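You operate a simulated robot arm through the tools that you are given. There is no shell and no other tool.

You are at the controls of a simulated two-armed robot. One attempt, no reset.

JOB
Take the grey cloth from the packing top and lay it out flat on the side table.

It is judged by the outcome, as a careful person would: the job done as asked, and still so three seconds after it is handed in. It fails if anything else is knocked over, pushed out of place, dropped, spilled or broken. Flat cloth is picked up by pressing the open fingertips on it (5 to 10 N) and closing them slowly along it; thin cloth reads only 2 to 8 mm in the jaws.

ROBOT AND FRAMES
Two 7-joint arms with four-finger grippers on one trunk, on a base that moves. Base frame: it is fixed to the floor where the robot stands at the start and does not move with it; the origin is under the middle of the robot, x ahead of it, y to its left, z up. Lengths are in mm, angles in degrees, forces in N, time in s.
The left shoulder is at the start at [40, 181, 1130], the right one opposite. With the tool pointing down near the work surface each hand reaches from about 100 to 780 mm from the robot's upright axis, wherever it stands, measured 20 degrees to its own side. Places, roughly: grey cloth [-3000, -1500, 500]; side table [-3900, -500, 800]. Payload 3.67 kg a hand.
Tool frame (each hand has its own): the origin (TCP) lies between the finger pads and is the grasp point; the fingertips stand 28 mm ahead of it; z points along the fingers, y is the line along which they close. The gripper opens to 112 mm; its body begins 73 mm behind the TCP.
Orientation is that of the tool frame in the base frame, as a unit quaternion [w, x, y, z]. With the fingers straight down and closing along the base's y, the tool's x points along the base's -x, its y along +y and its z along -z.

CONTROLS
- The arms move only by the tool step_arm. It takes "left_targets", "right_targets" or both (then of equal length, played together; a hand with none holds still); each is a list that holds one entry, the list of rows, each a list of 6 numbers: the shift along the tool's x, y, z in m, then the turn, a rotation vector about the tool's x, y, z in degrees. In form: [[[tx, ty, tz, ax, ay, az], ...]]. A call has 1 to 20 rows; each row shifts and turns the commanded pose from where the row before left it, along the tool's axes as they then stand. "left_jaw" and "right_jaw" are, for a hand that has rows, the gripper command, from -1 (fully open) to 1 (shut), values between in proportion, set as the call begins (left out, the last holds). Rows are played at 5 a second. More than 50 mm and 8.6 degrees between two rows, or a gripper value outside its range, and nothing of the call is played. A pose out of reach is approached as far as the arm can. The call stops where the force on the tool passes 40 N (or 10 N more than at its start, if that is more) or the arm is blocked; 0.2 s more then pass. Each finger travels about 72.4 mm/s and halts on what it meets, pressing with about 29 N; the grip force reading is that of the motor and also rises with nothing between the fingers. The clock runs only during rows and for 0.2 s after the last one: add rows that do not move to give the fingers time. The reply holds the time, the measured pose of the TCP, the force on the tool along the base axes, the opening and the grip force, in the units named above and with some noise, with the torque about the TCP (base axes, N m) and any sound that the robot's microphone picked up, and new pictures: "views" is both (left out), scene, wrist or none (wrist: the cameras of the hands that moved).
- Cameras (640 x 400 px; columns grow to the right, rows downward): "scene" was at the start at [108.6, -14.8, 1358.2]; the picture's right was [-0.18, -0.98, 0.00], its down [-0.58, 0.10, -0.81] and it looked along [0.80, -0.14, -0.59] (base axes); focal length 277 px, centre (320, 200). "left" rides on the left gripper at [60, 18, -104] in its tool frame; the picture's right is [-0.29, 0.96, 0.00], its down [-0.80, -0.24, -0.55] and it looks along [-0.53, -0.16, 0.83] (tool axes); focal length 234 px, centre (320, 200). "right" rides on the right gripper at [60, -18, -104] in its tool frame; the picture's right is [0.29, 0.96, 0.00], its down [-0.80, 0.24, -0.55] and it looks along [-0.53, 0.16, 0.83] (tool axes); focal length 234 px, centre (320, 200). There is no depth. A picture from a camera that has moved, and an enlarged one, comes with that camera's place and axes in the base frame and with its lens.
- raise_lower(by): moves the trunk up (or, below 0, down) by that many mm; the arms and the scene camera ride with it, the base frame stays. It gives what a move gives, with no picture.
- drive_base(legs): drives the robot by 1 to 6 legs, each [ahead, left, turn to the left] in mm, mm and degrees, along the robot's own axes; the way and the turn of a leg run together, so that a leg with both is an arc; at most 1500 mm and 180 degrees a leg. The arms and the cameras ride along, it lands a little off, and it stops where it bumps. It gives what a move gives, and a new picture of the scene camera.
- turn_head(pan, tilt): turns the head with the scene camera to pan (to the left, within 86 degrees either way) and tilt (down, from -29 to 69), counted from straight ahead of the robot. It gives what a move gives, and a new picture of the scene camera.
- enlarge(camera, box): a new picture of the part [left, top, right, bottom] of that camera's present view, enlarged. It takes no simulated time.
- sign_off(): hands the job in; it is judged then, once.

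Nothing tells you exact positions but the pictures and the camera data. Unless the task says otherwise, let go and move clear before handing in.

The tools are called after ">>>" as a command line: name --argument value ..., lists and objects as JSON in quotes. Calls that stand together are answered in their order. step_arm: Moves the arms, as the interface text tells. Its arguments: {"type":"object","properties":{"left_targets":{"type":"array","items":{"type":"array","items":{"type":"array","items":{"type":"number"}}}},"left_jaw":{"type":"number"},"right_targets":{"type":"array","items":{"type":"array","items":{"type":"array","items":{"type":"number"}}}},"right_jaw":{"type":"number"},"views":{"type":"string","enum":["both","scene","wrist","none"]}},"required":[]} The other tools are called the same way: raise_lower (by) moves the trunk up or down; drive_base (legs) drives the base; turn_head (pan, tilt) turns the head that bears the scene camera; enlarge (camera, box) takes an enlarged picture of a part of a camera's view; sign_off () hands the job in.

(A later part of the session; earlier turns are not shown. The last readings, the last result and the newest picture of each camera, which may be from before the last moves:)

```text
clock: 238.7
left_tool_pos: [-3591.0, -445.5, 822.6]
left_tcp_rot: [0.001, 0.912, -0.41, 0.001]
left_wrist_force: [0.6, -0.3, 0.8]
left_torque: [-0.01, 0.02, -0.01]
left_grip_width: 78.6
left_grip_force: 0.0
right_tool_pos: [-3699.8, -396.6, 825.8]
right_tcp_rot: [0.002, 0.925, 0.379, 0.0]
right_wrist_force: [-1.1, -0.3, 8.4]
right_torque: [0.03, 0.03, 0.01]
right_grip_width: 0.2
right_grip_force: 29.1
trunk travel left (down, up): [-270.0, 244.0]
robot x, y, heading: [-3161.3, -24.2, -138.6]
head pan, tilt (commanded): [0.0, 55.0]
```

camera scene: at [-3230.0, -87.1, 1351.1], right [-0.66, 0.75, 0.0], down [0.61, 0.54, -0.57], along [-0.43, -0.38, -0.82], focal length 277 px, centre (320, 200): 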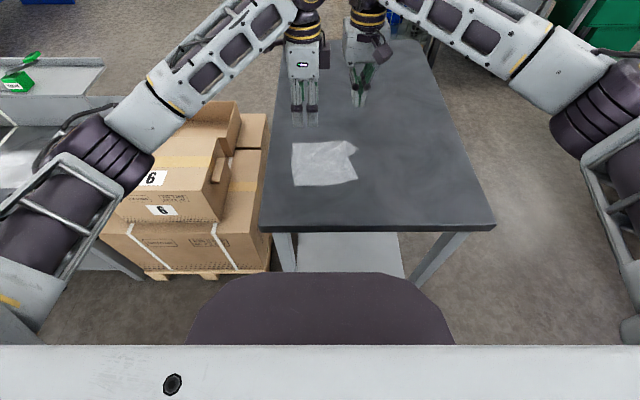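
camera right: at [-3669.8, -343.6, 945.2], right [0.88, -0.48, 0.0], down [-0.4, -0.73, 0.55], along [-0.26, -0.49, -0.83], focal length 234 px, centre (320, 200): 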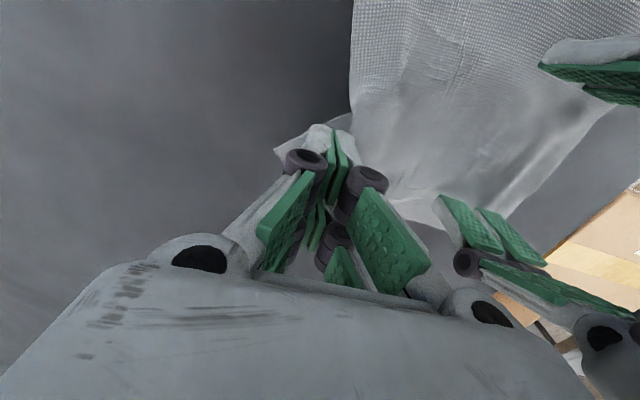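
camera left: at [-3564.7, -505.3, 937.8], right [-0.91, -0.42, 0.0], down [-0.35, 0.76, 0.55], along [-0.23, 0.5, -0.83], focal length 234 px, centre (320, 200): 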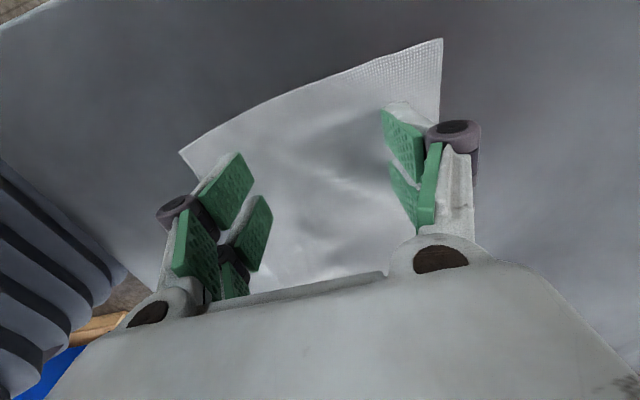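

Right anchored at 8 N, left just touching. I press the left a bit more and draw the hands apart: left 28 mm, right 16 mm.

>>> step_arm --left_targets '[[[0, 0, 0.0008, 0, 0, 0], [0.007, 0, 0, 0, 0, 0], [0.007, 0, 0, 0, 0, 0], [0.007, 0, 0, 0, 0, 0], [0.007, 0, 0, 0, 0, 0], [0, 0, 0, 0, 0, 0]]]' --right_targets '[[[0, 0, 0, 0, 0, 0], [0, -0.004, 0, 0, 0, 0], [0, -0.004, 0, 0, 0, 0], [0, -0.004, 0, 0, 0, 0], [0, -0.004, 0, 0, 0, 0], [0, 0, 0, 0, 0, 0]]]' --views "both"

>>> enlarge --camera "scene" --box '[270, 110, 370, 190]'

```text
clock: 240.1
left_tool_pos: [-3572.6, -466.9, 823.4]
left_tcp_rot: [0.0, 0.912, -0.41, 0.0]
left_wrist_force: [-1.9, 1.1, 4.8]
left_torque: [-0.07, 0.08, -0.08]
left_grip_width: 78.8
left_grip_force: 0.0
right_tool_pos: [-3712.5, -383.9, 825.1]
right_tcp_rot: [0.001, 0.925, 0.379, 0.0]
right_wrist_force: [2.8, -1.0, 8.9]
right_torque: [-0.06, -0.09, 0.05]
right_grip_width: 0.1
right_grip_force: 28.6
trunk travel left (down, up): [-270.0, 244.0]
robot x, y, heading: [-3164.1, -26.9, -138.6]
head pan, tilt (commanded): [0.0, 55.0]
camera scene: at [-3229.2, -86.6, 1351.2], right [-0.66, 0.75, 0.0], down [0.61, 0.54, -0.57], along [-0.43, -0.38, -0.82], focal length 277 px, centre (320, 200)
camera right: at [-3683.6, -329.5, 929.8], right [0.88, -0.48, 0.0], down [-0.4, -0.73, 0.55], along [-0.26, -0.49, -0.83], focal length 234 px, centre (320, 200)
camera left: at [-3545.2, -523.7, 927.5], right [-0.91, -0.42, 0.0], down [-0.35, 0.76, 0.55], along [-0.23, 0.5, -0.83], focal length 234 px, centre (320, 200)
```

scene: 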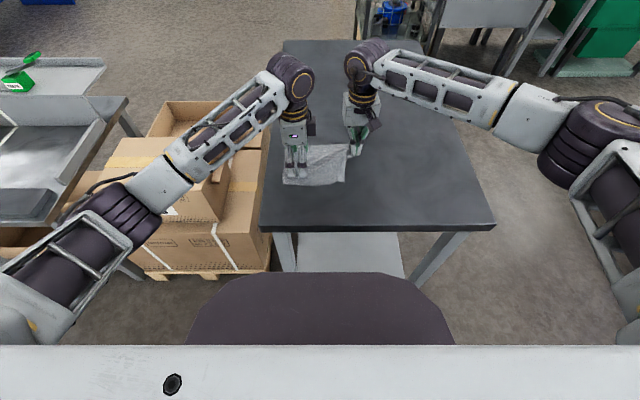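
right: 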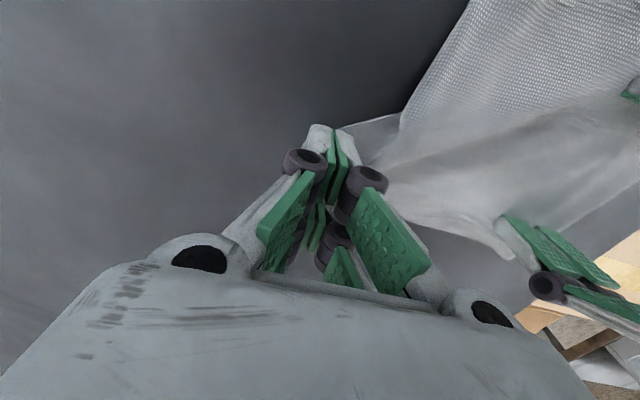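
left: 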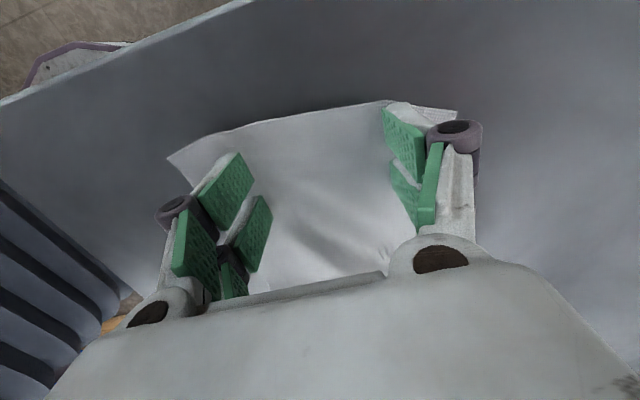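

```text
5.00 times, centred on (320, 150) of scene
camera zoom: at [-3229.2, -86.6, 1351.2], right [-0.66, 0.75, 0.0], down [0.61, 0.54, -0.57], along [-0.43, -0.38, -0.82], focal length 1387 px, centre (320, 450)
```

zoom: 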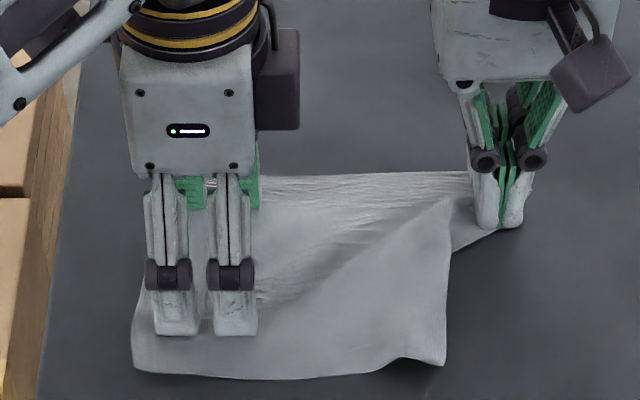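

The far edge is now taut and straight, but the near-right corner is still folded under (about 30 mm). I try pressing directly over that fold with the right hand and drawing it left together with the left hand, so the lower layer may stay behind and unroll.

>>> step_arm --right_targets '[[[0, 0, -0.01, 0, 0, 0], [0, 0, -0.03, 0, 0, 0], [0.03, 0.0165, 0, 0, 0, 0], [0.03, 0.0165, 0, 0, 0, 0], [0.03, 0.0165, 0, 0, 0, 0], [0, 0, 0.02, 0, 0, 0], [0, 0, 0, 0, 0, 0]]]' --views "both"

>>> enlarge --camera "scene" --box '[270, 110, 370, 190]'

```text
clock: 241.7
left_tool_pos: [-3572.5, -466.6, 822.7]
left_tcp_rot: [-0.001, 0.912, -0.41, 0.0]
left_wrist_force: [1.1, -0.1, 14.6]
left_torque: [0.02, -0.02, -0.05]
left_grip_width: 79.7
left_grip_force: 6.2
right_tool_pos: [-3613.7, -357.1, 846.2]
right_tcp_rot: [0.0, 0.925, 0.38, 0.001]
right_wrist_force: [-0.1, 0.2, 1.6]
right_torque: [0.04, 0.01, -0.03]
right_grip_width: 0.2
right_grip_force: 28.9
trunk travel left (down, up): [-270.0, 244.0]
robot x, y, heading: [-3163.6, -26.8, -138.3]
head pan, tilt (commanded): [0.0, 55.0]
camera scene: at [-3229.5, -86.7, 1351.2], right [-0.66, 0.75, 0.0], down [0.61, 0.54, -0.57], along [-0.43, -0.38, -0.82], focal length 277 px, centre (320, 200)
camera right: at [-3584.2, -302.3, 950.2], right [0.88, -0.48, 0.0], down [-0.4, -0.73, 0.55], along [-0.26, -0.49, -0.83], focal length 234 px, centre (320, 200)
```

scene: 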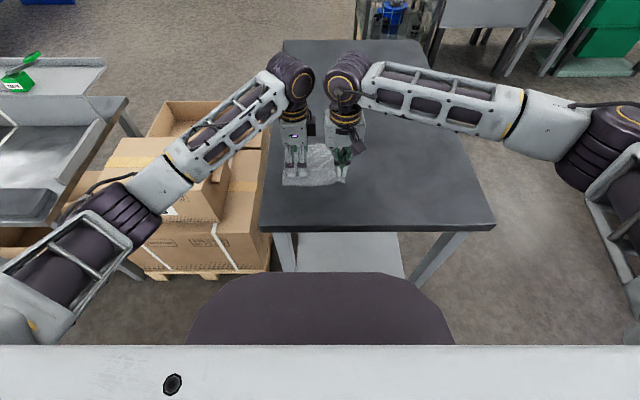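
right: 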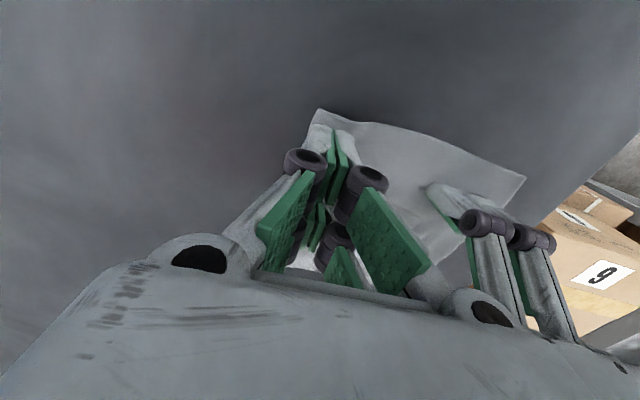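

```text
5.00 times, centred on (320, 150) of scene
camera zoom: at [-3229.5, -86.7, 1351.2], right [-0.66, 0.75, 0.0], down [0.61, 0.54, -0.57], along [-0.43, -0.38, -0.82], focal length 1387 px, centre (320, 450)
```

zoom: 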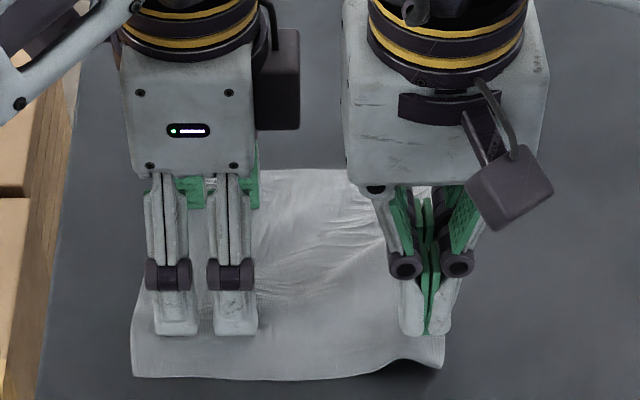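

The right hand is above the fold. I lower it to press on it.

>>> step_arm --right_targets '[[[0, 0, 0.008, 0, 0, 0], [0, 0, 0.006, 0, 0, 0], [0, 0, 0.003, 0, 0, 0], [0, 0, 0, 0, 0, 0]]]' --views "none"

>>> step_arm --right_targets '[[[0, 0, 0.001, 0, 0, 0], [0, 0, 0, 0, 0, 0]]]' --views "none"

```text
clock: 242.7
left_tool_pos: [-3572.7, -466.2, 822.1]
left_tcp_rot: [0.0, 0.912, -0.41, 0.001]
left_wrist_force: [-0.3, 1.0, 10.0]
left_torque: [-0.13, 0.08, 0.01]
left_grip_width: 79.0
left_grip_force: 0.9
right_tool_pos: [-3612.6, -357.0, 829.7]
right_tcp_rot: [0.0, 0.925, 0.379, 0.001]
right_wrist_force: [1.1, -0.6, -0.2]
right_torque: [-0.01, 0.0, 0.05]
right_grip_width: 0.2
right_grip_force: 29.4
trunk travel left (down, up): [-270.0, 244.0]
robot x, y, heading: [-3160.8, -25.3, -138.7]
head pan, tilt (commanded): [0.0, 55.0]
```

```text
clock: 243.3
left_tool_pos: [-3571.8, -466.3, 823.0]
left_tcp_rot: [0.0, 0.912, -0.41, 0.001]
left_wrist_force: [-0.1, 1.2, 9.8]
left_torque: [-0.09, 0.09, 0.05]
left_grip_width: 79.3
left_grip_force: 1.1
right_tool_pos: [-3612.5, -356.7, 828.8]
right_tcp_rot: [0.001, 0.925, 0.379, 0.002]
right_wrist_force: [0.1, 0.2, 0.7]
right_torque: [-0.01, -0.01, 0.02]
right_grip_width: 0.0
right_grip_force: 29.0
trunk travel left (down, up): [-270.0, 244.0]
robot x, y, heading: [-3162.9, -20.2, -138.6]
head pan, tilt (commanded): [0.0, 55.0]
```

>>> step_arm --right_targets '[[[0, 0, 0.001, 0, 0, 0], [0, 0, 0.0007, 0, 0, 0], [0, 0, 0, 0, 0, 0]]]' --views "none"

```text
clock: 244.1
left_tool_pos: [-3571.4, -466.8, 821.9]
left_tcp_rot: [0.0, 0.912, -0.41, 0.001]
left_wrist_force: [0.2, 0.0, 8.7]
left_torque: [-0.13, 0.1, 0.01]
left_grip_width: 79.3
left_grip_force: 1.3
right_tool_pos: [-3612.4, -356.3, 826.9]
right_tcp_rot: [0.001, 0.925, 0.38, 0.0]
right_wrist_force: [0.6, 0.0, 5.3]
right_torque: [-0.01, -0.01, -0.02]
right_grip_width: 0.0
right_grip_force: 29.2
trunk travel left (down, up): [-270.0, 244.0]
robot x, y, heading: [-3160.3, -25.4, -138.7]
head pan, tilt (commanded): [0.0, 55.0]
```

Both press. I draw both hands left 20 mm together and see if the crease lags.

>>> step_arm --left_targets '[[[0.005, 0, 0, 0, 0, 0], [0.005, 0, 0, 0, 0, 0], [0.005, 0, 0, 0, 0, 0], [0.005, 0, 0, 0, 0, 0], [0, 0, 0, 0, 0, 0]]]' --right_targets '[[[0, 0.005, 0, 0, 0, 0], [0, 0.005, 0, 0, 0, 0], [0, 0.005, 0, 0, 0, 0], [0, 0.005, 0, 0, 0, 0], [0, 0, 0, 0, 0, 0]]]' --views "wrist"

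>>> enlarge --camera "scene" --box '[270, 110, 370, 190]'

```text
clock: 245.3
left_tool_pos: [-3557.4, -481.0, 822.7]
left_tcp_rot: [0.001, 0.912, -0.41, 0.001]
left_wrist_force: [-0.1, 1.4, 14.4]
left_torque: [0.05, -0.03, -0.04]
left_grip_width: 79.3
left_grip_force: 6.2
right_tool_pos: [-3599.4, -371.6, 826.6]
right_tcp_rot: [0.0, 0.925, 0.379, 0.001]
right_wrist_force: [-0.2, 0.7, 10.7]
right_torque: [0.05, -0.03, 0.01]
right_grip_width: 0.0
right_grip_force: 28.8
trunk travel left (down, up): [-270.0, 244.0]
robot x, y, heading: [-3163.1, -27.4, -138.5]
head pan, tilt (commanded): [0.0, 55.0]
camera right: at [-3570.2, -316.0, 930.2], right [0.88, -0.48, 0.0], down [-0.4, -0.73, 0.55], along [-0.26, -0.49, -0.83], focal length 234 px, centre (320, 200)
camera left: at [-3531.5, -538.1, 927.4], right [-0.91, -0.42, 0.0], down [-0.35, 0.76, 0.55], along [-0.23, 0.5, -0.83], focal length 234 px, centre (320, 200)
```

right: 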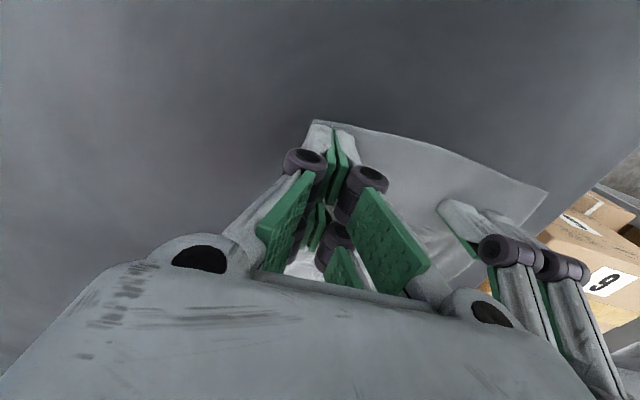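
left: 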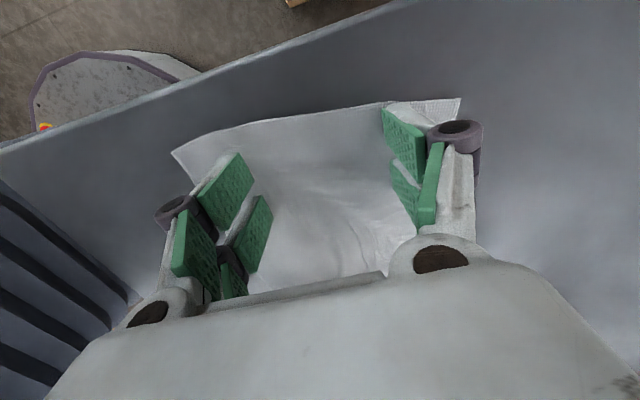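

```text
5.00 times, centred on (320, 150) of scene
camera zoom: at [-3229.1, -85.8, 1351.3], right [-0.66, 0.75, 0.0], down [0.61, 0.54, -0.57], along [-0.43, -0.38, -0.82], focal length 1387 px, centre (320, 450)
```

zoom: 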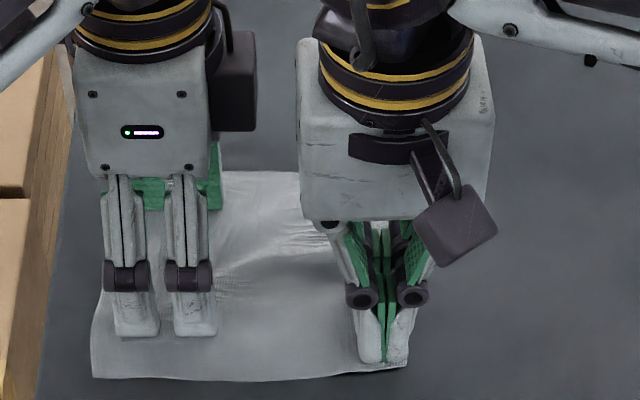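

The fold moves with the sheet, so friction won't unroll it. I'll lift the near-right part instead so the folded corner drops open; first, with both hands pressing, I slide the cloth 80 mm right, away from the table's left edge.

>>> step_arm --left_targets '[[[-0.008, 0, 0, 0, 0, 0], [-0.008, 0, 0, 0, 0, 0], [-0.008, 0, 0, 0, 0, 0], [-0.008, 0, 0, 0, 0, 0], [-0.008, 0, 0, 0, 0, 0], [-0.008, 0, 0, 0, 0, 0], [-0.008, 0, 0, 0, 0, 0], [-0.008, 0, 0, 0, 0, 0], [-0.008, 0, 0, 0, 0, 0], [-0.008, 0, 0, 0, 0, 0], [0, 0, 0, 0, 0, 0]]]' --right_targets '[[[0, -0.008, 0, 0, 0, 0], [0, -0.008, 0, 0, 0, 0], [0, -0.008, 0, 0, 0, 0], [0, -0.008, 0, 0, 0, 0], [0, -0.008, 0, 0, 0, 0], [0, -0.008, 0, 0, 0, 0], [0, -0.008, 0, 0, 0, 0], [0, -0.008, 0, 0, 0, 0], [0, -0.008, 0, 0, 0, 0], [0, -0.008, 0, 0, 0, 0], [0, 0, 0, 0, 0, 0]]]' --views "scene"

>>> enlarge --camera "scene" --box '[270, 110, 370, 190]'

```text
clock: 247.7
left_tool_pos: [-3613.3, -422.4, 823.9]
left_tcp_rot: [0.0, 0.912, -0.41, 0.001]
left_wrist_force: [0.0, 1.0, -0.4]
left_torque: [-0.02, -0.01, -0.03]
left_grip_width: 78.6
left_grip_force: 0.1
right_tool_pos: [-3654.3, -312.9, 826.8]
right_tcp_rot: [0.0, 0.925, 0.379, 0.0]
right_wrist_force: [1.5, -1.9, 15.1]
right_torque: [0.0, -0.13, -0.02]
right_grip_width: 0.0
right_grip_force: 29.2
trunk travel left (down, up): [-270.0, 244.0]
robot x, y, heading: [-3163.6, -25.0, -138.5]
head pan, tilt (commanded): [0.0, 55.0]
camera scene: at [-3228.9, -87.0, 1351.2], right [-0.66, 0.75, 0.0], down [0.61, 0.54, -0.57], along [-0.43, -0.38, -0.82], focal length 277 px, centre (320, 200)
```

scene: 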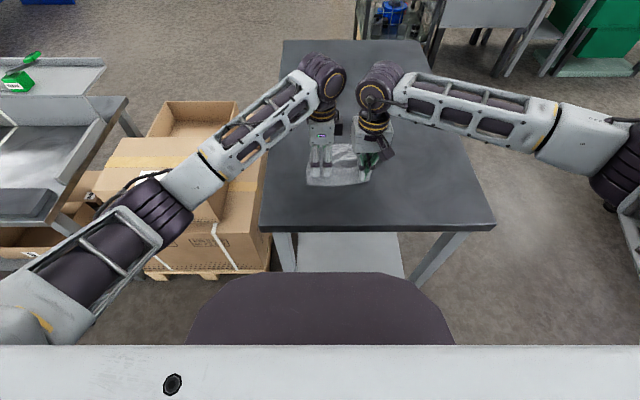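

```text
5.00 times, centred on (320, 150) of scene
camera zoom: at [-3228.9, -87.0, 1351.2], right [-0.66, 0.75, 0.0], down [0.61, 0.54, -0.57], along [-0.43, -0.38, -0.82], focal length 1387 px, centre (320, 450)
```

zoom: 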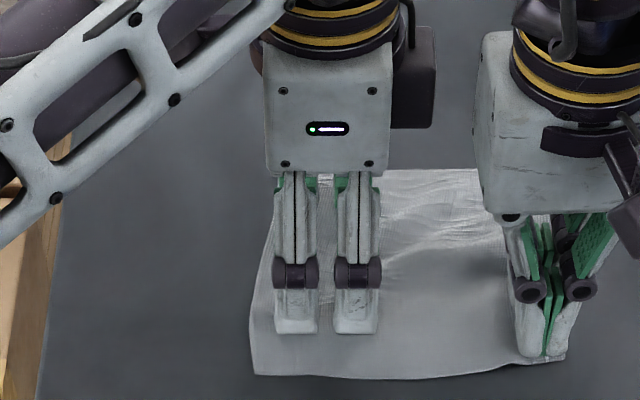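

The cloth slid right as one piece, well clear of the edge. I lift both hands, move the right one aside, and bring the left hand over the near edge just left of the folded corner to pinch it.

>>> step_arm --left_targets '[[[0, 0, -0.01, 0, 0, 0], [0, 0, -0.03, 0, 0, 0], [0, 0, -0.02, 0, 0, 0], [0, 0, 0, 0, 0, 0], [0, 0, 0, 0, 0, 0], [-0.027, -0.027, 0, 0, 0, 0], [-0.027, -0.027, 0, 0, 0, 0], [0, 0, 0, 0, 0, 0]]]' --right_targets '[[[0, 0, -0.01, 0, 0, 0], [0, 0, -0.04, 0, 0, 0], [0, -0.02, -0.04, 0, 0, 0], [0, -0.045, 0, 0, 0, 0], [0, -0.045, 0, 0, 0, 0], [0, -0.045, 0, 0, 0, 0], [0, 0, 0, 0, 0, 0], [0, 0, 0, 0, 0, 0]]]' --left_jaw 0.464 --views "both"

>>> enlarge --camera "scene" --box '[290, 110, 390, 190]'

```text
clock: 249.5
left_tool_pos: [-3608.2, -344.9, 878.9]
left_tcp_rot: [-0.002, 0.913, -0.409, 0.001]
left_wrist_force: [0.0, -0.4, -0.4]
left_torque: [0.0, 0.0, 0.02]
left_grip_width: 30.2
left_grip_force: 0.0
right_tool_pos: [-3766.6, -203.0, 913.4]
right_tcp_rot: [0.0, 0.925, 0.379, 0.002]
right_wrist_force: [-0.5, 0.0, 0.0]
right_torque: [0.01, -0.04, 0.0]
right_grip_width: 0.1
right_grip_force: 28.4
trunk travel left (down, up): [-270.0, 244.0]
robot x, y, heading: [-3160.5, -28.2, -138.6]
head pan, tilt (commanded): [0.0, 55.0]
camera scene: at [-3230.6, -87.6, 1351.1], right [-0.66, 0.75, 0.0], down [0.61, 0.54, -0.57], along [-0.43, -0.38, -0.82], focal length 277 px, centre (320, 200)
camera right: at [-3737.9, -147.6, 1018.1], right [0.88, -0.48, 0.0], down [-0.4, -0.73, 0.55], along [-0.26, -0.49, -0.83], focal length 234 px, centre (320, 200)
camera left: at [-3581.2, -402.2, 984.2], right [-0.91, -0.42, 0.0], down [-0.35, 0.75, 0.55], along [-0.23, 0.5, -0.83], focal length 234 px, centre (320, 200)
```

scene: 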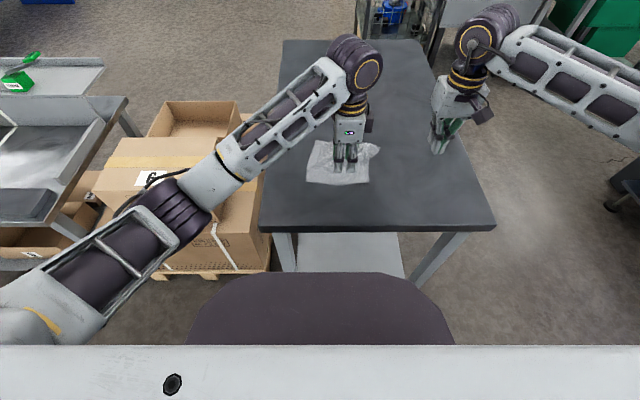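
right: 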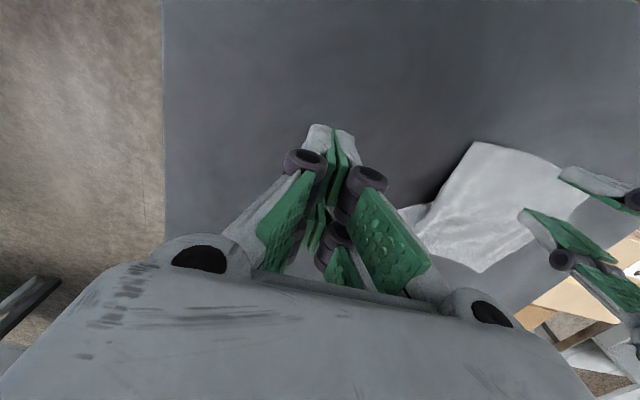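
left: 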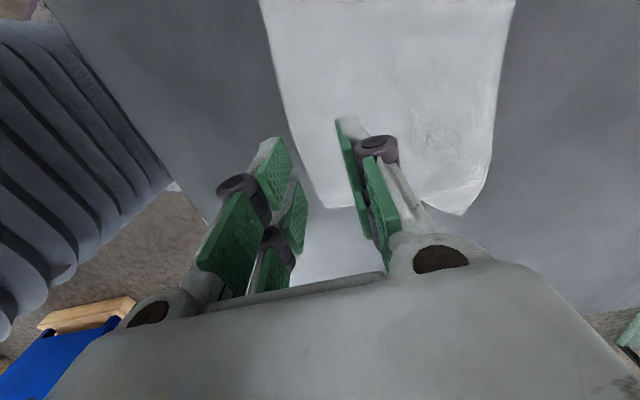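

```text
5.00 times, centred on (340, 150) of scene
camera zoom: at [-3230.6, -87.6, 1351.1], right [-0.66, 0.75, 0.0], down [0.61, 0.54, -0.57], along [-0.43, -0.38, -0.82], focal length 1387 px, centre (220, 450)
```

zoom: 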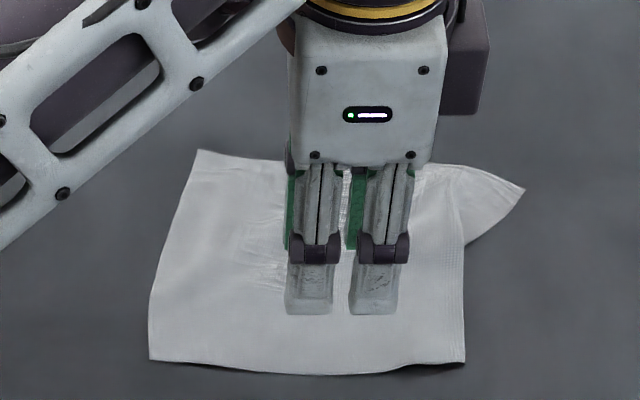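

The left jaws straddle a strip 8–38 mm in from the near edge, about 40 mm clear of the folded corner. I go down.

>>> step_arm --left_targets '[[[0, 0, 0.025, 0, 0, 0], [0, 0, 0.02, 0, 0, 0], [0, 0, 0.004, 0, 0, 0], [0, 0, 0, 0, 0, 0]]]' --views "wrist"

>>> step_arm --left_targets '[[[0, 0, 0.0015, 0, 0, 0], [0, 0, 0, 0, 0, 0]]]' --views "none"

```text
clock: 250.5
left_tool_pos: [-3608.9, -346.3, 830.9]
left_tcp_rot: [0.0, 0.912, -0.41, 0.002]
left_wrist_force: [-0.3, 0.1, 0.1]
left_torque: [0.02, -0.01, 0.05]
left_grip_width: 30.2
left_grip_force: 0.0
right_tool_pos: [-3765.2, -201.8, 915.2]
right_tcp_rot: [0.0, 0.925, 0.379, 0.001]
right_wrist_force: [0.1, 0.6, -0.1]
right_torque: [0.0, 0.03, -0.03]
right_grip_width: 0.1
right_grip_force: 29.0
trunk travel left (down, up): [-270.0, 244.0]
robot x, y, heading: [-3164.0, -31.1, -138.5]
head pan, tilt (commanded): [0.0, 55.0]
camera left: at [-3581.3, -403.8, 935.9], right [-0.91, -0.42, 0.0], down [-0.35, 0.76, 0.55], along [-0.23, 0.5, -0.83], focal length 234 px, centre (320, 200)
```

left: 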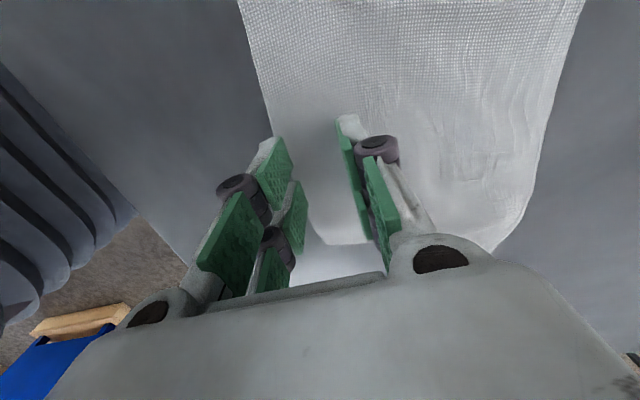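

```text
clock: 251.1
left_tool_pos: [-3607.0, -346.2, 830.0]
left_tcp_rot: [0.0, 0.912, -0.41, 0.001]
left_wrist_force: [0.0, -0.7, -0.2]
left_torque: [0.03, -0.02, -0.05]
left_grip_width: 29.7
left_grip_force: 0.1
right_tool_pos: [-3766.7, -201.4, 915.1]
right_tcp_rot: [0.002, 0.925, 0.379, 0.001]
right_wrist_force: [0.2, 0.1, 0.2]
right_torque: [0.01, 0.0, 0.05]
right_grip_width: 0.0
right_grip_force: 29.2
trunk travel left (down, up): [-270.0, 244.0]
robot x, y, heading: [-3162.9, -27.2, -138.5]
head pan, tilt (commanded): [0.0, 55.0]
```

>>> step_arm --left_targets '[[[0, 0, 0.0015, 0, 0, 0], [0, 0, 0.001, 0, 0, 0], [0, 0, 0, 0, 0, 0]]]' --views "none"

```text
clock: 251.9
left_tool_pos: [-3607.7, -347.1, 827.8]
left_tcp_rot: [-0.001, 0.912, -0.411, 0.002]
left_wrist_force: [-0.6, 1.5, 2.0]
left_torque: [0.0, 0.02, 0.02]
left_grip_width: 30.1
left_grip_force: 0.1
right_tool_pos: [-3766.5, -203.4, 914.5]
right_tcp_rot: [0.0, 0.925, 0.379, 0.001]
right_wrist_force: [0.0, 0.0, -0.2]
right_torque: [-0.03, -0.01, -0.01]
right_grip_width: 0.3
right_grip_force: 28.6
trunk travel left (down, up): [-270.0, 244.0]
robot x, y, heading: [-3163.6, -27.2, -138.3]
head pan, tilt (commanded): [0.0, 55.0]
```

Contact at 2 N. I press 0.8 mm more and start closing slowly.

>>> step_arm --left_targets '[[[0, 0, 0.0008, 0, 0, 0], [0, 0, 0, 0, 0, 0]]]' --left_jaw 0.464 --views "none"

>>> step_arm --left_targets '[[[0, 0, 0, 0, 0, 0], [0, 0, 0, 0, 0, 0]]]' --left_jaw 0.56 --views "none"

>>> step_arm --left_targets '[[[0, 0, 0, 0, 0, 0], [0, 0, 0, 0, 0, 0]]]' --left_jaw 0.66 --views "wrist"

```text
clock: 252.5
left_tool_pos: [-3607.5, -346.5, 828.6]
left_tcp_rot: [-0.001, 0.912, -0.411, 0.0]
left_wrist_force: [1.1, -0.5, 5.0]
left_torque: [0.01, 0.0, 0.0]
left_grip_width: 30.1
left_grip_force: 0.0
right_tool_pos: [-3766.4, -202.5, 914.1]
right_tcp_rot: [0.0, 0.925, 0.379, 0.002]
right_wrist_force: [-0.2, -0.8, -1.4]
right_torque: [0.02, 0.02, -0.02]
right_grip_width: 0.3
right_grip_force: 28.8
trunk travel left (down, up): [-270.0, 244.0]
robot x, y, heading: [-3163.5, -25.8, -138.7]
head pan, tilt (commanded): [0.0, 55.0]
```

```text
clock: 253.1
left_tool_pos: [-3608.3, -345.7, 828.1]
left_tcp_rot: [0.0, 0.912, -0.409, 0.0]
left_wrist_force: [0.3, -0.5, 6.7]
left_torque: [0.01, 0.02, -0.01]
left_grip_width: 23.8
left_grip_force: 0.0
right_tool_pos: [-3766.1, -202.0, 915.2]
right_tcp_rot: [0.0, 0.925, 0.38, 0.001]
right_wrist_force: [0.5, -0.5, 0.8]
right_torque: [0.01, -0.01, -0.01]
right_grip_width: 0.1
right_grip_force: 29.5
trunk travel left (down, up): [-270.0, 244.0]
robot x, y, heading: [-3159.4, -29.7, -138.3]
head pan, tilt (commanded): [0.0, 55.0]
```

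```text
clock: 253.7
left_tool_pos: [-3608.2, -346.1, 827.8]
left_tcp_rot: [0.0, 0.913, -0.409, 0.001]
left_wrist_force: [-0.5, 0.5, 6.5]
left_torque: [0.02, 0.06, 0.01]
left_grip_width: 18.3
left_grip_force: 0.1
right_tool_pos: [-3766.1, -202.8, 914.1]
right_tcp_rot: [0.0, 0.925, 0.379, 0.001]
right_wrist_force: [0.1, 0.0, 0.4]
right_torque: [-0.01, 0.0, 0.0]
right_grip_width: 0.0
right_grip_force: 29.5
trunk travel left (down, up): [-270.0, 244.0]
robot x, y, heading: [-3160.0, -25.4, -138.5]
head pan, tilt (commanded): [0.0, 55.0]
camera left: at [-3581.1, -403.5, 932.9], right [-0.91, -0.42, 0.0], down [-0.35, 0.76, 0.55], along [-0.23, 0.5, -0.83], focal length 234 px, centre (320, 200)
```

left: 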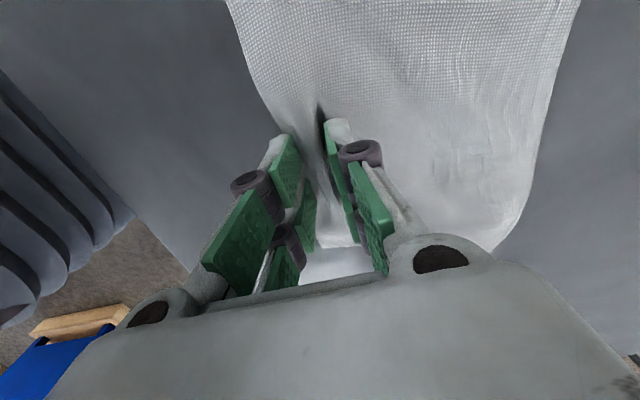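

The near edge is folding up well. I close to a full grip.

>>> step_arm --left_targets '[[[0, 0, 0, 0, 0, 0], [0, 0, 0, 0, 0, 0]]]' --left_jaw 0.76 --views "none"

>>> step_arm --left_targets '[[[0, 0, 0, 0, 0, 0], [0, 0, 0, 0, 0, 0]]]' --left_jaw 0.86 --views "none"

>>> step_arm --left_targets '[[[0, 0, 0, 0, 0, 0], [0, 0, 0, 0, 0, 0], [0, 0, 0, 0, 0, 0]]]' --left_jaw 1.0 --views "wrist"

```text
clock: 254.3
left_tool_pos: [-3606.6, -347.3, 826.9]
left_tcp_rot: [-0.001, 0.912, -0.41, 0.001]
left_wrist_force: [0.9, -0.7, 3.7]
left_torque: [0.01, 0.0, 0.0]
left_grip_width: 13.0
left_grip_force: 0.1
right_tool_pos: [-3766.0, -202.9, 915.3]
right_tcp_rot: [0.0, 0.925, 0.379, 0.001]
right_wrist_force: [0.5, -1.0, 0.1]
right_torque: [0.02, 0.04, 0.01]
right_grip_width: 0.0
right_grip_force: 29.0
trunk travel left (down, up): [-270.0, 244.0]
robot x, y, heading: [-3162.3, -27.3, -138.5]
head pan, tilt (commanded): [0.0, 55.0]
```

```text
clock: 254.9
left_tool_pos: [-3607.7, -346.4, 828.2]
left_tcp_rot: [0.0, 0.912, -0.409, 0.001]
left_wrist_force: [0.2, -0.1, 0.5]
left_torque: [-0.02, 0.0, 0.0]
left_grip_width: 8.2
left_grip_force: 0.0
right_tool_pos: [-3765.9, -202.5, 914.6]
right_tcp_rot: [0.0, 0.925, 0.379, 0.001]
right_wrist_force: [-0.3, 0.0, -0.4]
right_torque: [0.03, -0.01, -0.01]
right_grip_width: 0.0
right_grip_force: 28.7
trunk travel left (down, up): [-270.0, 244.0]
robot x, y, heading: [-3166.0, -26.1, -138.3]
head pan, tilt (commanded): [0.0, 55.0]
```

```text
clock: 255.7
left_tool_pos: [-3607.7, -346.1, 827.9]
left_tcp_rot: [0.0, 0.912, -0.41, 0.0]
left_wrist_force: [0.3, 0.2, -0.3]
left_torque: [0.03, 0.01, 0.03]
left_grip_width: 6.6
left_grip_force: 29.0
right_tool_pos: [-3766.6, -202.3, 913.6]
right_tcp_rot: [0.0, 0.926, 0.379, 0.001]
right_wrist_force: [0.4, -0.3, 0.0]
right_torque: [0.01, -0.01, 0.02]
right_grip_width: 0.0
right_grip_force: 29.2
trunk travel left (down, up): [-270.0, 244.0]
robot x, y, heading: [-3165.7, -26.7, -138.6]
head pan, tilt (commanded): [0.0, 55.0]
camera left: at [-3581.3, -403.7, 932.5], right [-0.91, -0.42, 0.0], down [-0.35, 0.76, 0.55], along [-0.23, 0.5, -0.83], focal length 234 px, centre (320, 200)
```

left: 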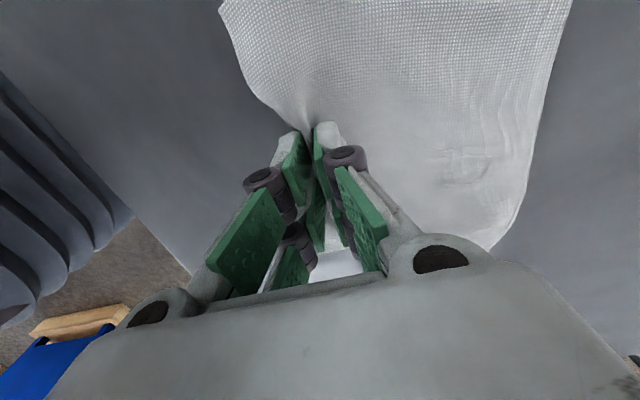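

Gripped at 6.6 mm. I lift the near edge about 75 mm, moving slightly forward, and look at the corner.

>>> step_arm --left_targets '[[[0, 0, -0.012, 0, 0, 0], [0, 0.001, -0.013, 0, 0, 0], [0, 0.002, -0.013, 0, 0, 0], [0, 0.003, -0.013, 0, 0, 0], [0, 0.004, -0.012, 0, 0, 0], [0, 0.005, -0.012, 0, 0, 0], [0, 0, 0, 0, 0, 0], [0, 0, 0, 0, 0, 0]]]' --views "both"

>>> enlarge --camera "scene" --box '[290, 110, 390, 190]'

>>> enlarge --camera "right" --box '[380, 110, 560, 290]'

```text
clock: 257.5
left_tool_pos: [-3620.9, -356.2, 903.3]
left_tcp_rot: [0.0, 0.912, -0.41, 0.001]
left_wrist_force: [-0.6, -0.6, -1.1]
left_torque: [-0.01, 0.0, 0.03]
left_grip_width: 6.5
left_grip_force: 29.1
right_tool_pos: [-3766.2, -201.7, 914.6]
right_tcp_rot: [0.001, 0.925, 0.38, 0.002]
right_wrist_force: [-0.7, -0.8, 0.5]
right_torque: [0.0, -0.04, -0.01]
right_grip_width: 0.0
right_grip_force: 29.1
trunk travel left (down, up): [-270.0, 244.0]
robot x, y, heading: [-3162.5, -26.1, -138.7]
head pan, tilt (commanded): [0.0, 55.0]
camera scene: at [-3230.5, -87.4, 1351.1], right [-0.66, 0.75, 0.0], down [0.61, 0.54, -0.57], along [-0.43, -0.38, -0.82], focal length 277 px, centre (320, 200)
camera left: at [-3594.2, -413.2, 1007.9], right [-0.91, -0.42, 0.0], down [-0.35, 0.76, 0.55], along [-0.23, 0.5, -0.83], focal length 234 px, centre (320, 200)
```

scene: 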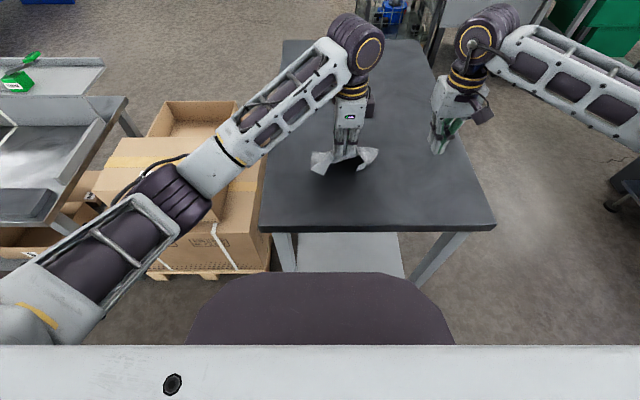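
left: 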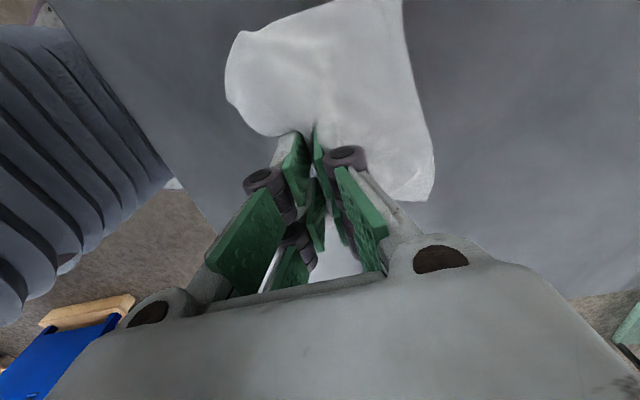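

```text
5.00 times, centred on (340, 150) of scene
camera zoom: at [-3230.5, -87.4, 1351.1], right [-0.66, 0.75, 0.0], down [0.61, 0.54, -0.57], along [-0.43, -0.38, -0.82], focal length 1387 px, centre (220, 450)
```

zoom: 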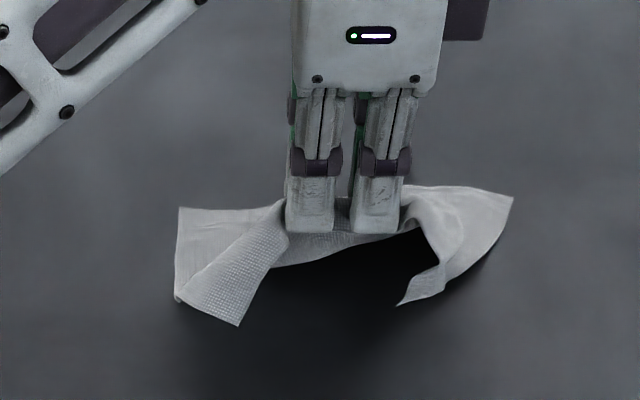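

```text
2.22 times, centred on (470, 200) of right
camera zoom: at [-3737.7, -147.6, 1018.1], right [0.88, -0.48, 0.0], down [-0.4, -0.73, 0.55], along [-0.26, -0.49, -0.83], focal length 520 px, centre (-13, 200)
```

zoom: 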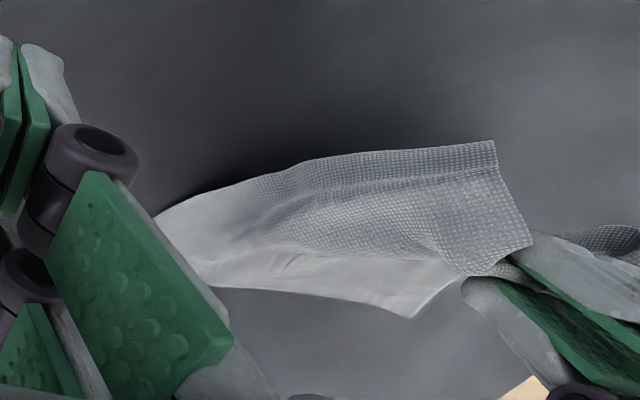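

The folded corner has opened: it now hangs with its tip on the table. I raise another 25 mm so it swings free.

>>> step_arm --left_targets '[[[0, 0.004, -0.012, 0, 0, 0], [0, 0.005, -0.013, 0, 0, 0], [0, 0, 0, 0, 0, 0], [0, 0, 0, 0, 0, 0]]]' --views "none"

>>> enlarge --camera "scene" --box '[290, 110, 390, 190]'

>>> enlarge --camera "right" --box '[380, 110, 560, 290]'

```text
clock: 258.5
left_tool_pos: [-3626.7, -362.7, 926.3]
left_tcp_rot: [-0.001, 0.912, -0.409, 0.002]
left_wrist_force: [0.4, 0.6, -0.8]
left_torque: [0.02, -0.01, -0.01]
left_grip_width: 6.2
left_grip_force: 28.6
right_tool_pos: [-3765.1, -203.4, 914.3]
right_tcp_rot: [0.001, 0.925, 0.38, 0.001]
right_wrist_force: [-0.6, 0.1, -0.2]
right_torque: [-0.01, 0.03, 0.0]
right_grip_width: 0.2
right_grip_force: 28.8
trunk travel left (down, up): [-270.0, 244.0]
robot x, y, heading: [-3163.2, -26.3, -138.3]
head pan, tilt (commanded): [0.0, 55.0]
```

```text
5.00 times, centred on (340, 150) of scene
camera zoom: at [-3230.5, -87.4, 1351.1], right [-0.66, 0.75, 0.0], down [0.61, 0.54, -0.57], along [-0.43, -0.38, -0.82], focal length 1387 px, centre (220, 450)
```

zoom: 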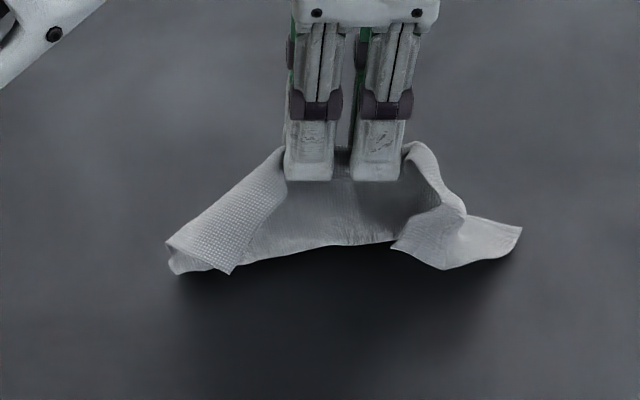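

```text
2.22 times, centred on (470, 200) of right
camera zoom: at [-3737.7, -147.6, 1018.1], right [0.88, -0.48, 0.0], down [-0.4, -0.73, 0.55], along [-0.26, -0.49, -0.83], focal length 520 px, centre (-13, 200)
```

zoom: 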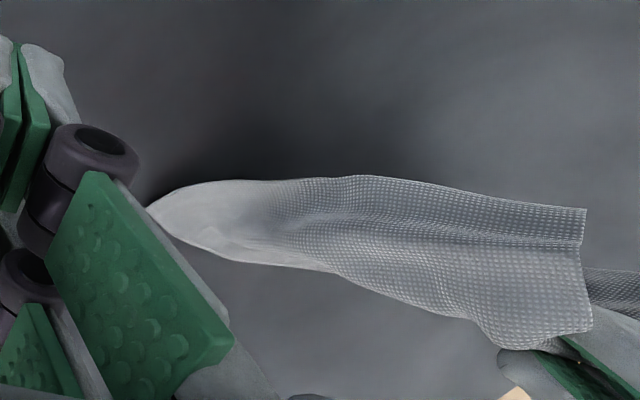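

The near edge hangs free, corners drooping inward. I now move left while lowering so the right-hand corner trails out to the right.

>>> step_arm --left_targets '[[[0, 0, 0.01, 0, 0, 0], [0, 0, 0.012, 0, 0, 0], [0.012, -0.002, 0.005, 0, 0, 0], [0.014, -0.002, 0.005, 0, 0, 0], [0.014, -0.003, 0.007, 0, 0, 0], [0.012, -0.003, 0.009, 0, 0, 0], [0, 0, 0, 0, 0, 0]]]' --views "none"

>>> enlarge --camera "scene" --box '[280, 110, 380, 190]'

>>> enlarge --camera "right" --box '[380, 110, 640, 290]'

```text
clock: 260.1
left_tool_pos: [-3584.9, -394.4, 878.3]
left_tcp_rot: [0.0, 0.912, -0.41, 0.001]
left_wrist_force: [0.2, -0.4, 0.0]
left_torque: [-0.01, 0.06, 0.0]
left_grip_width: 6.2
left_grip_force: 29.3
right_tool_pos: [-3765.9, -202.0, 913.9]
right_tcp_rot: [0.0, 0.925, 0.379, 0.001]
right_wrist_force: [-0.4, 0.2, 0.5]
right_torque: [-0.02, 0.0, 0.0]
right_grip_width: 0.0
right_grip_force: 28.9
trunk travel left (down, up): [-270.0, 244.0]
robot x, y, heading: [-3160.1, -27.6, -138.6]
head pan, tilt (commanded): [0.0, 55.0]
```

```text
5.00 times, centred on (330, 150) of scene
camera zoom: at [-3230.7, -87.1, 1351.1], right [-0.66, 0.75, 0.0], down [0.61, 0.54, -0.57], along [-0.43, -0.38, -0.82], focal length 1387 px, centre (270, 450)
```

zoom: 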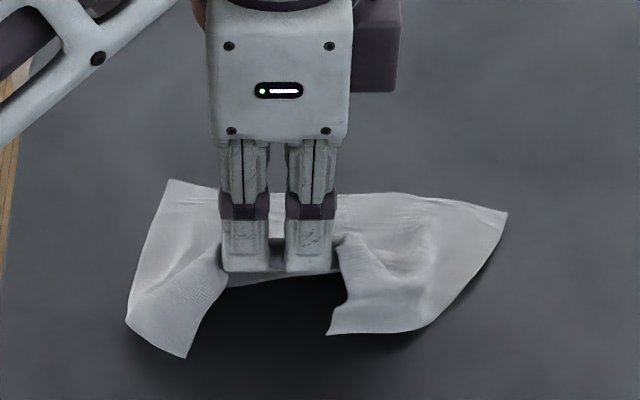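

```text
2.22 times, centred on (510, 200) of right
camera zoom: at [-3737.9, -147.4, 1018.1], right [0.88, -0.48, 0.0], down [-0.4, -0.73, 0.55], along [-0.26, -0.49, -0.83], focal length 520 px, centre (-102, 200)
```

zoom: 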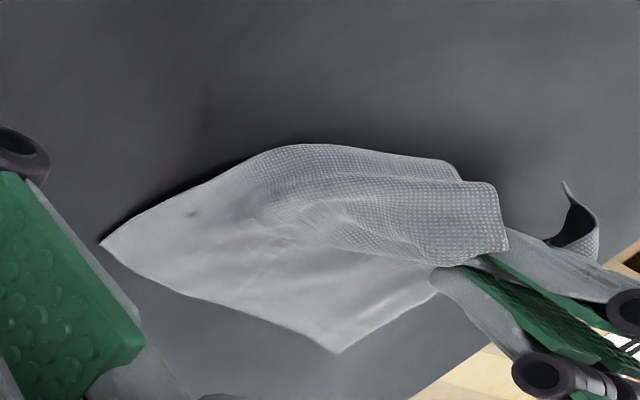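

The right side is laid out flat on the table with the corner trailing. I carry on left and down to the table, then release.

>>> step_arm --left_targets '[[[0.01, -0.003, 0.01, 0, 0, 0], [0.01, -0.003, 0.012, 0, 0, 0], [0.008, -0.003, 0.012, 0, 0, 0], [0.004, -0.002, 0.01, 0, 0, 0], [0, 0, 0, 0, 0, 0]]]' --views "none"

>>> step_arm --left_targets '[[[0, 0, 0, 0, 0, 0], [0, 0, 0, 0, 0, 0]]]' --left_jaw 0.75 --views "none"

>>> enlarge --camera "scene" --box '[280, 110, 380, 190]'

```text
clock: 261.3
left_tool_pos: [-3553.9, -409.3, 837.0]
left_tcp_rot: [-0.001, 0.912, -0.409, 0.001]
left_wrist_force: [1.3, 0.8, -0.7]
left_torque: [-0.02, 0.0, 0.0]
left_grip_width: 6.5
left_grip_force: 28.9
right_tool_pos: [-3766.6, -202.8, 914.4]
right_tcp_rot: [0.001, 0.925, 0.38, 0.001]
right_wrist_force: [0.4, 0.2, 0.0]
right_torque: [0.0, -0.02, 0.01]
right_grip_width: 0.1
right_grip_force: 29.0
trunk travel left (down, up): [-270.0, 244.0]
robot x, y, heading: [-3159.4, -27.6, -138.3]
head pan, tilt (commanded): [0.0, 55.0]
```

```text
clock: 261.9
left_tool_pos: [-3553.8, -411.8, 836.2]
left_tcp_rot: [-0.001, 0.912, -0.41, 0.0]
left_wrist_force: [-0.1, -0.1, -0.3]
left_torque: [0.02, -0.02, -0.05]
left_grip_width: 14.0
left_grip_force: 0.2
right_tool_pos: [-3765.9, -202.3, 913.7]
right_tcp_rot: [0.001, 0.925, 0.38, 0.001]
right_wrist_force: [-0.9, -0.5, 0.7]
right_torque: [0.03, 0.01, -0.03]
right_grip_width: 0.0
right_grip_force: 28.4
trunk travel left (down, up): [-270.0, 244.0]
robot x, y, heading: [-3160.7, -25.9, -138.5]
head pan, tilt (commanded): [0.0, 55.0]
```

```text
5.00 times, centred on (330, 150) of scene
camera zoom: at [-3230.4, -87.4, 1351.1], right [-0.66, 0.75, 0.0], down [0.61, 0.54, -0.57], along [-0.43, -0.38, -0.82], focal length 1387 px, centre (270, 450)
```

zoom: 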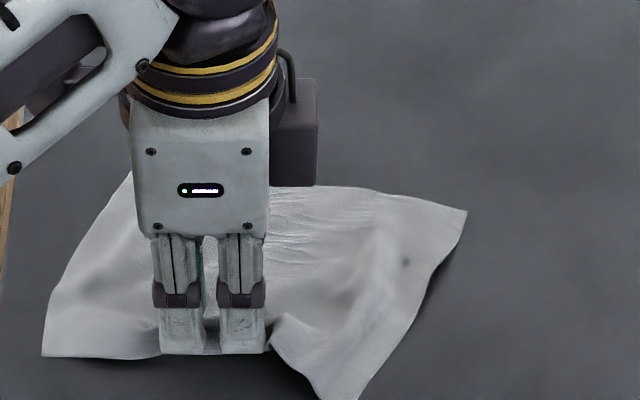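

The folded corner is now out, with no tuck visible. I open fully and lift the left hand clear.

>>> step_arm --left_targets '[[[0, 0, 0, 0, 0, 0], [0, 0, -0.01, 0, 0, 0], [0, 0, -0.03, 0, 0, 0], [0, 0, -0.045, 0, 0, 0], [0, 0, -0.045, 0, 0, 0], [0.04, 0.0, 0, 0, 0, 0], [0.04, 0.0, 0, 0, 0, 0], [0.04, 0.0, 0, 0, 0, 0], [0, 0, 0, 0, 0, 0]]]' --left_jaw 0.4 --views "scene"

>>> enlarge --camera "scene" --box '[270, 120, 370, 200]'

>>> enlarge --camera "right" --box '[380, 110, 640, 290]'

```text
clock: 263.9
left_tool_pos: [-3476.2, -499.6, 969.5]
left_tcp_rot: [0.0, 0.912, -0.41, 0.001]
left_wrist_force: [-0.4, 0.3, 0.5]
left_torque: [-0.01, 0.04, 0.02]
left_grip_width: 33.6
left_grip_force: 0.1
right_tool_pos: [-3766.0, -202.0, 914.4]
right_tcp_rot: [-0.001, 0.925, 0.379, 0.001]
right_wrist_force: [1.0, 0.3, 0.1]
right_torque: [0.02, 0.0, 0.0]
right_grip_width: 0.0
right_grip_force: 29.5
trunk travel left (down, up): [-270.0, 244.0]
robot x, y, heading: [-3163.1, -22.4, -138.4]
head pan, tilt (commanded): [0.0, 55.0]
camera scene: at [-3231.1, -86.9, 1351.1], right [-0.66, 0.75, 0.0], down [0.61, 0.54, -0.57], along [-0.43, -0.38, -0.82], focal length 277 px, centre (320, 200)
```

scene: 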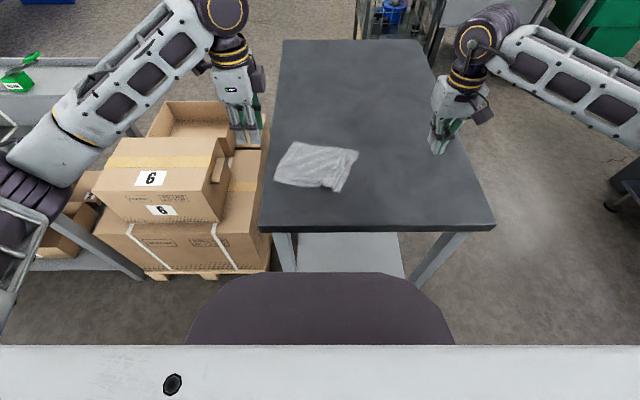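

```text
5.00 times, centred on (320, 160) of scene
camera zoom: at [-3231.1, -86.9, 1351.1], right [-0.66, 0.75, 0.0], down [0.61, 0.54, -0.57], along [-0.43, -0.38, -0.82], focal length 1387 px, centre (320, 400)
```

zoom: 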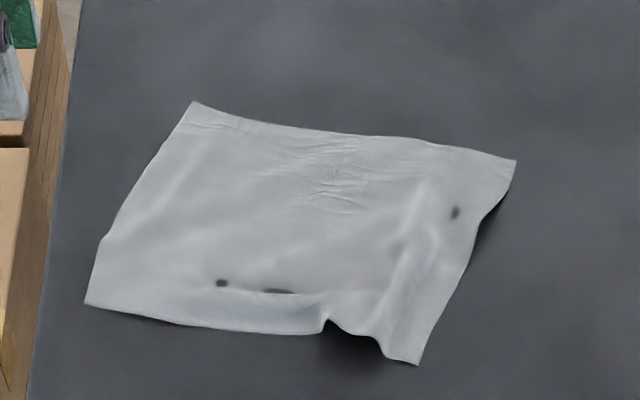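

```text
2.22 times, centred on (510, 200) of right
camera zoom: at [-3738.2, -147.2, 1017.9], right [0.88, -0.48, 0.0], down [-0.4, -0.73, 0.55], along [-0.26, -0.49, -0.83], focal length 520 px, centre (-102, 200)
```

zoom: 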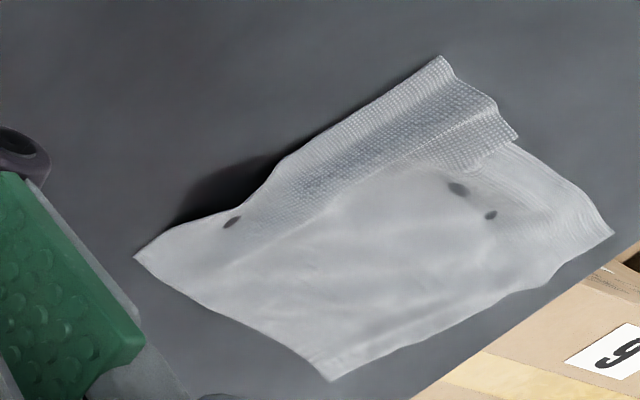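

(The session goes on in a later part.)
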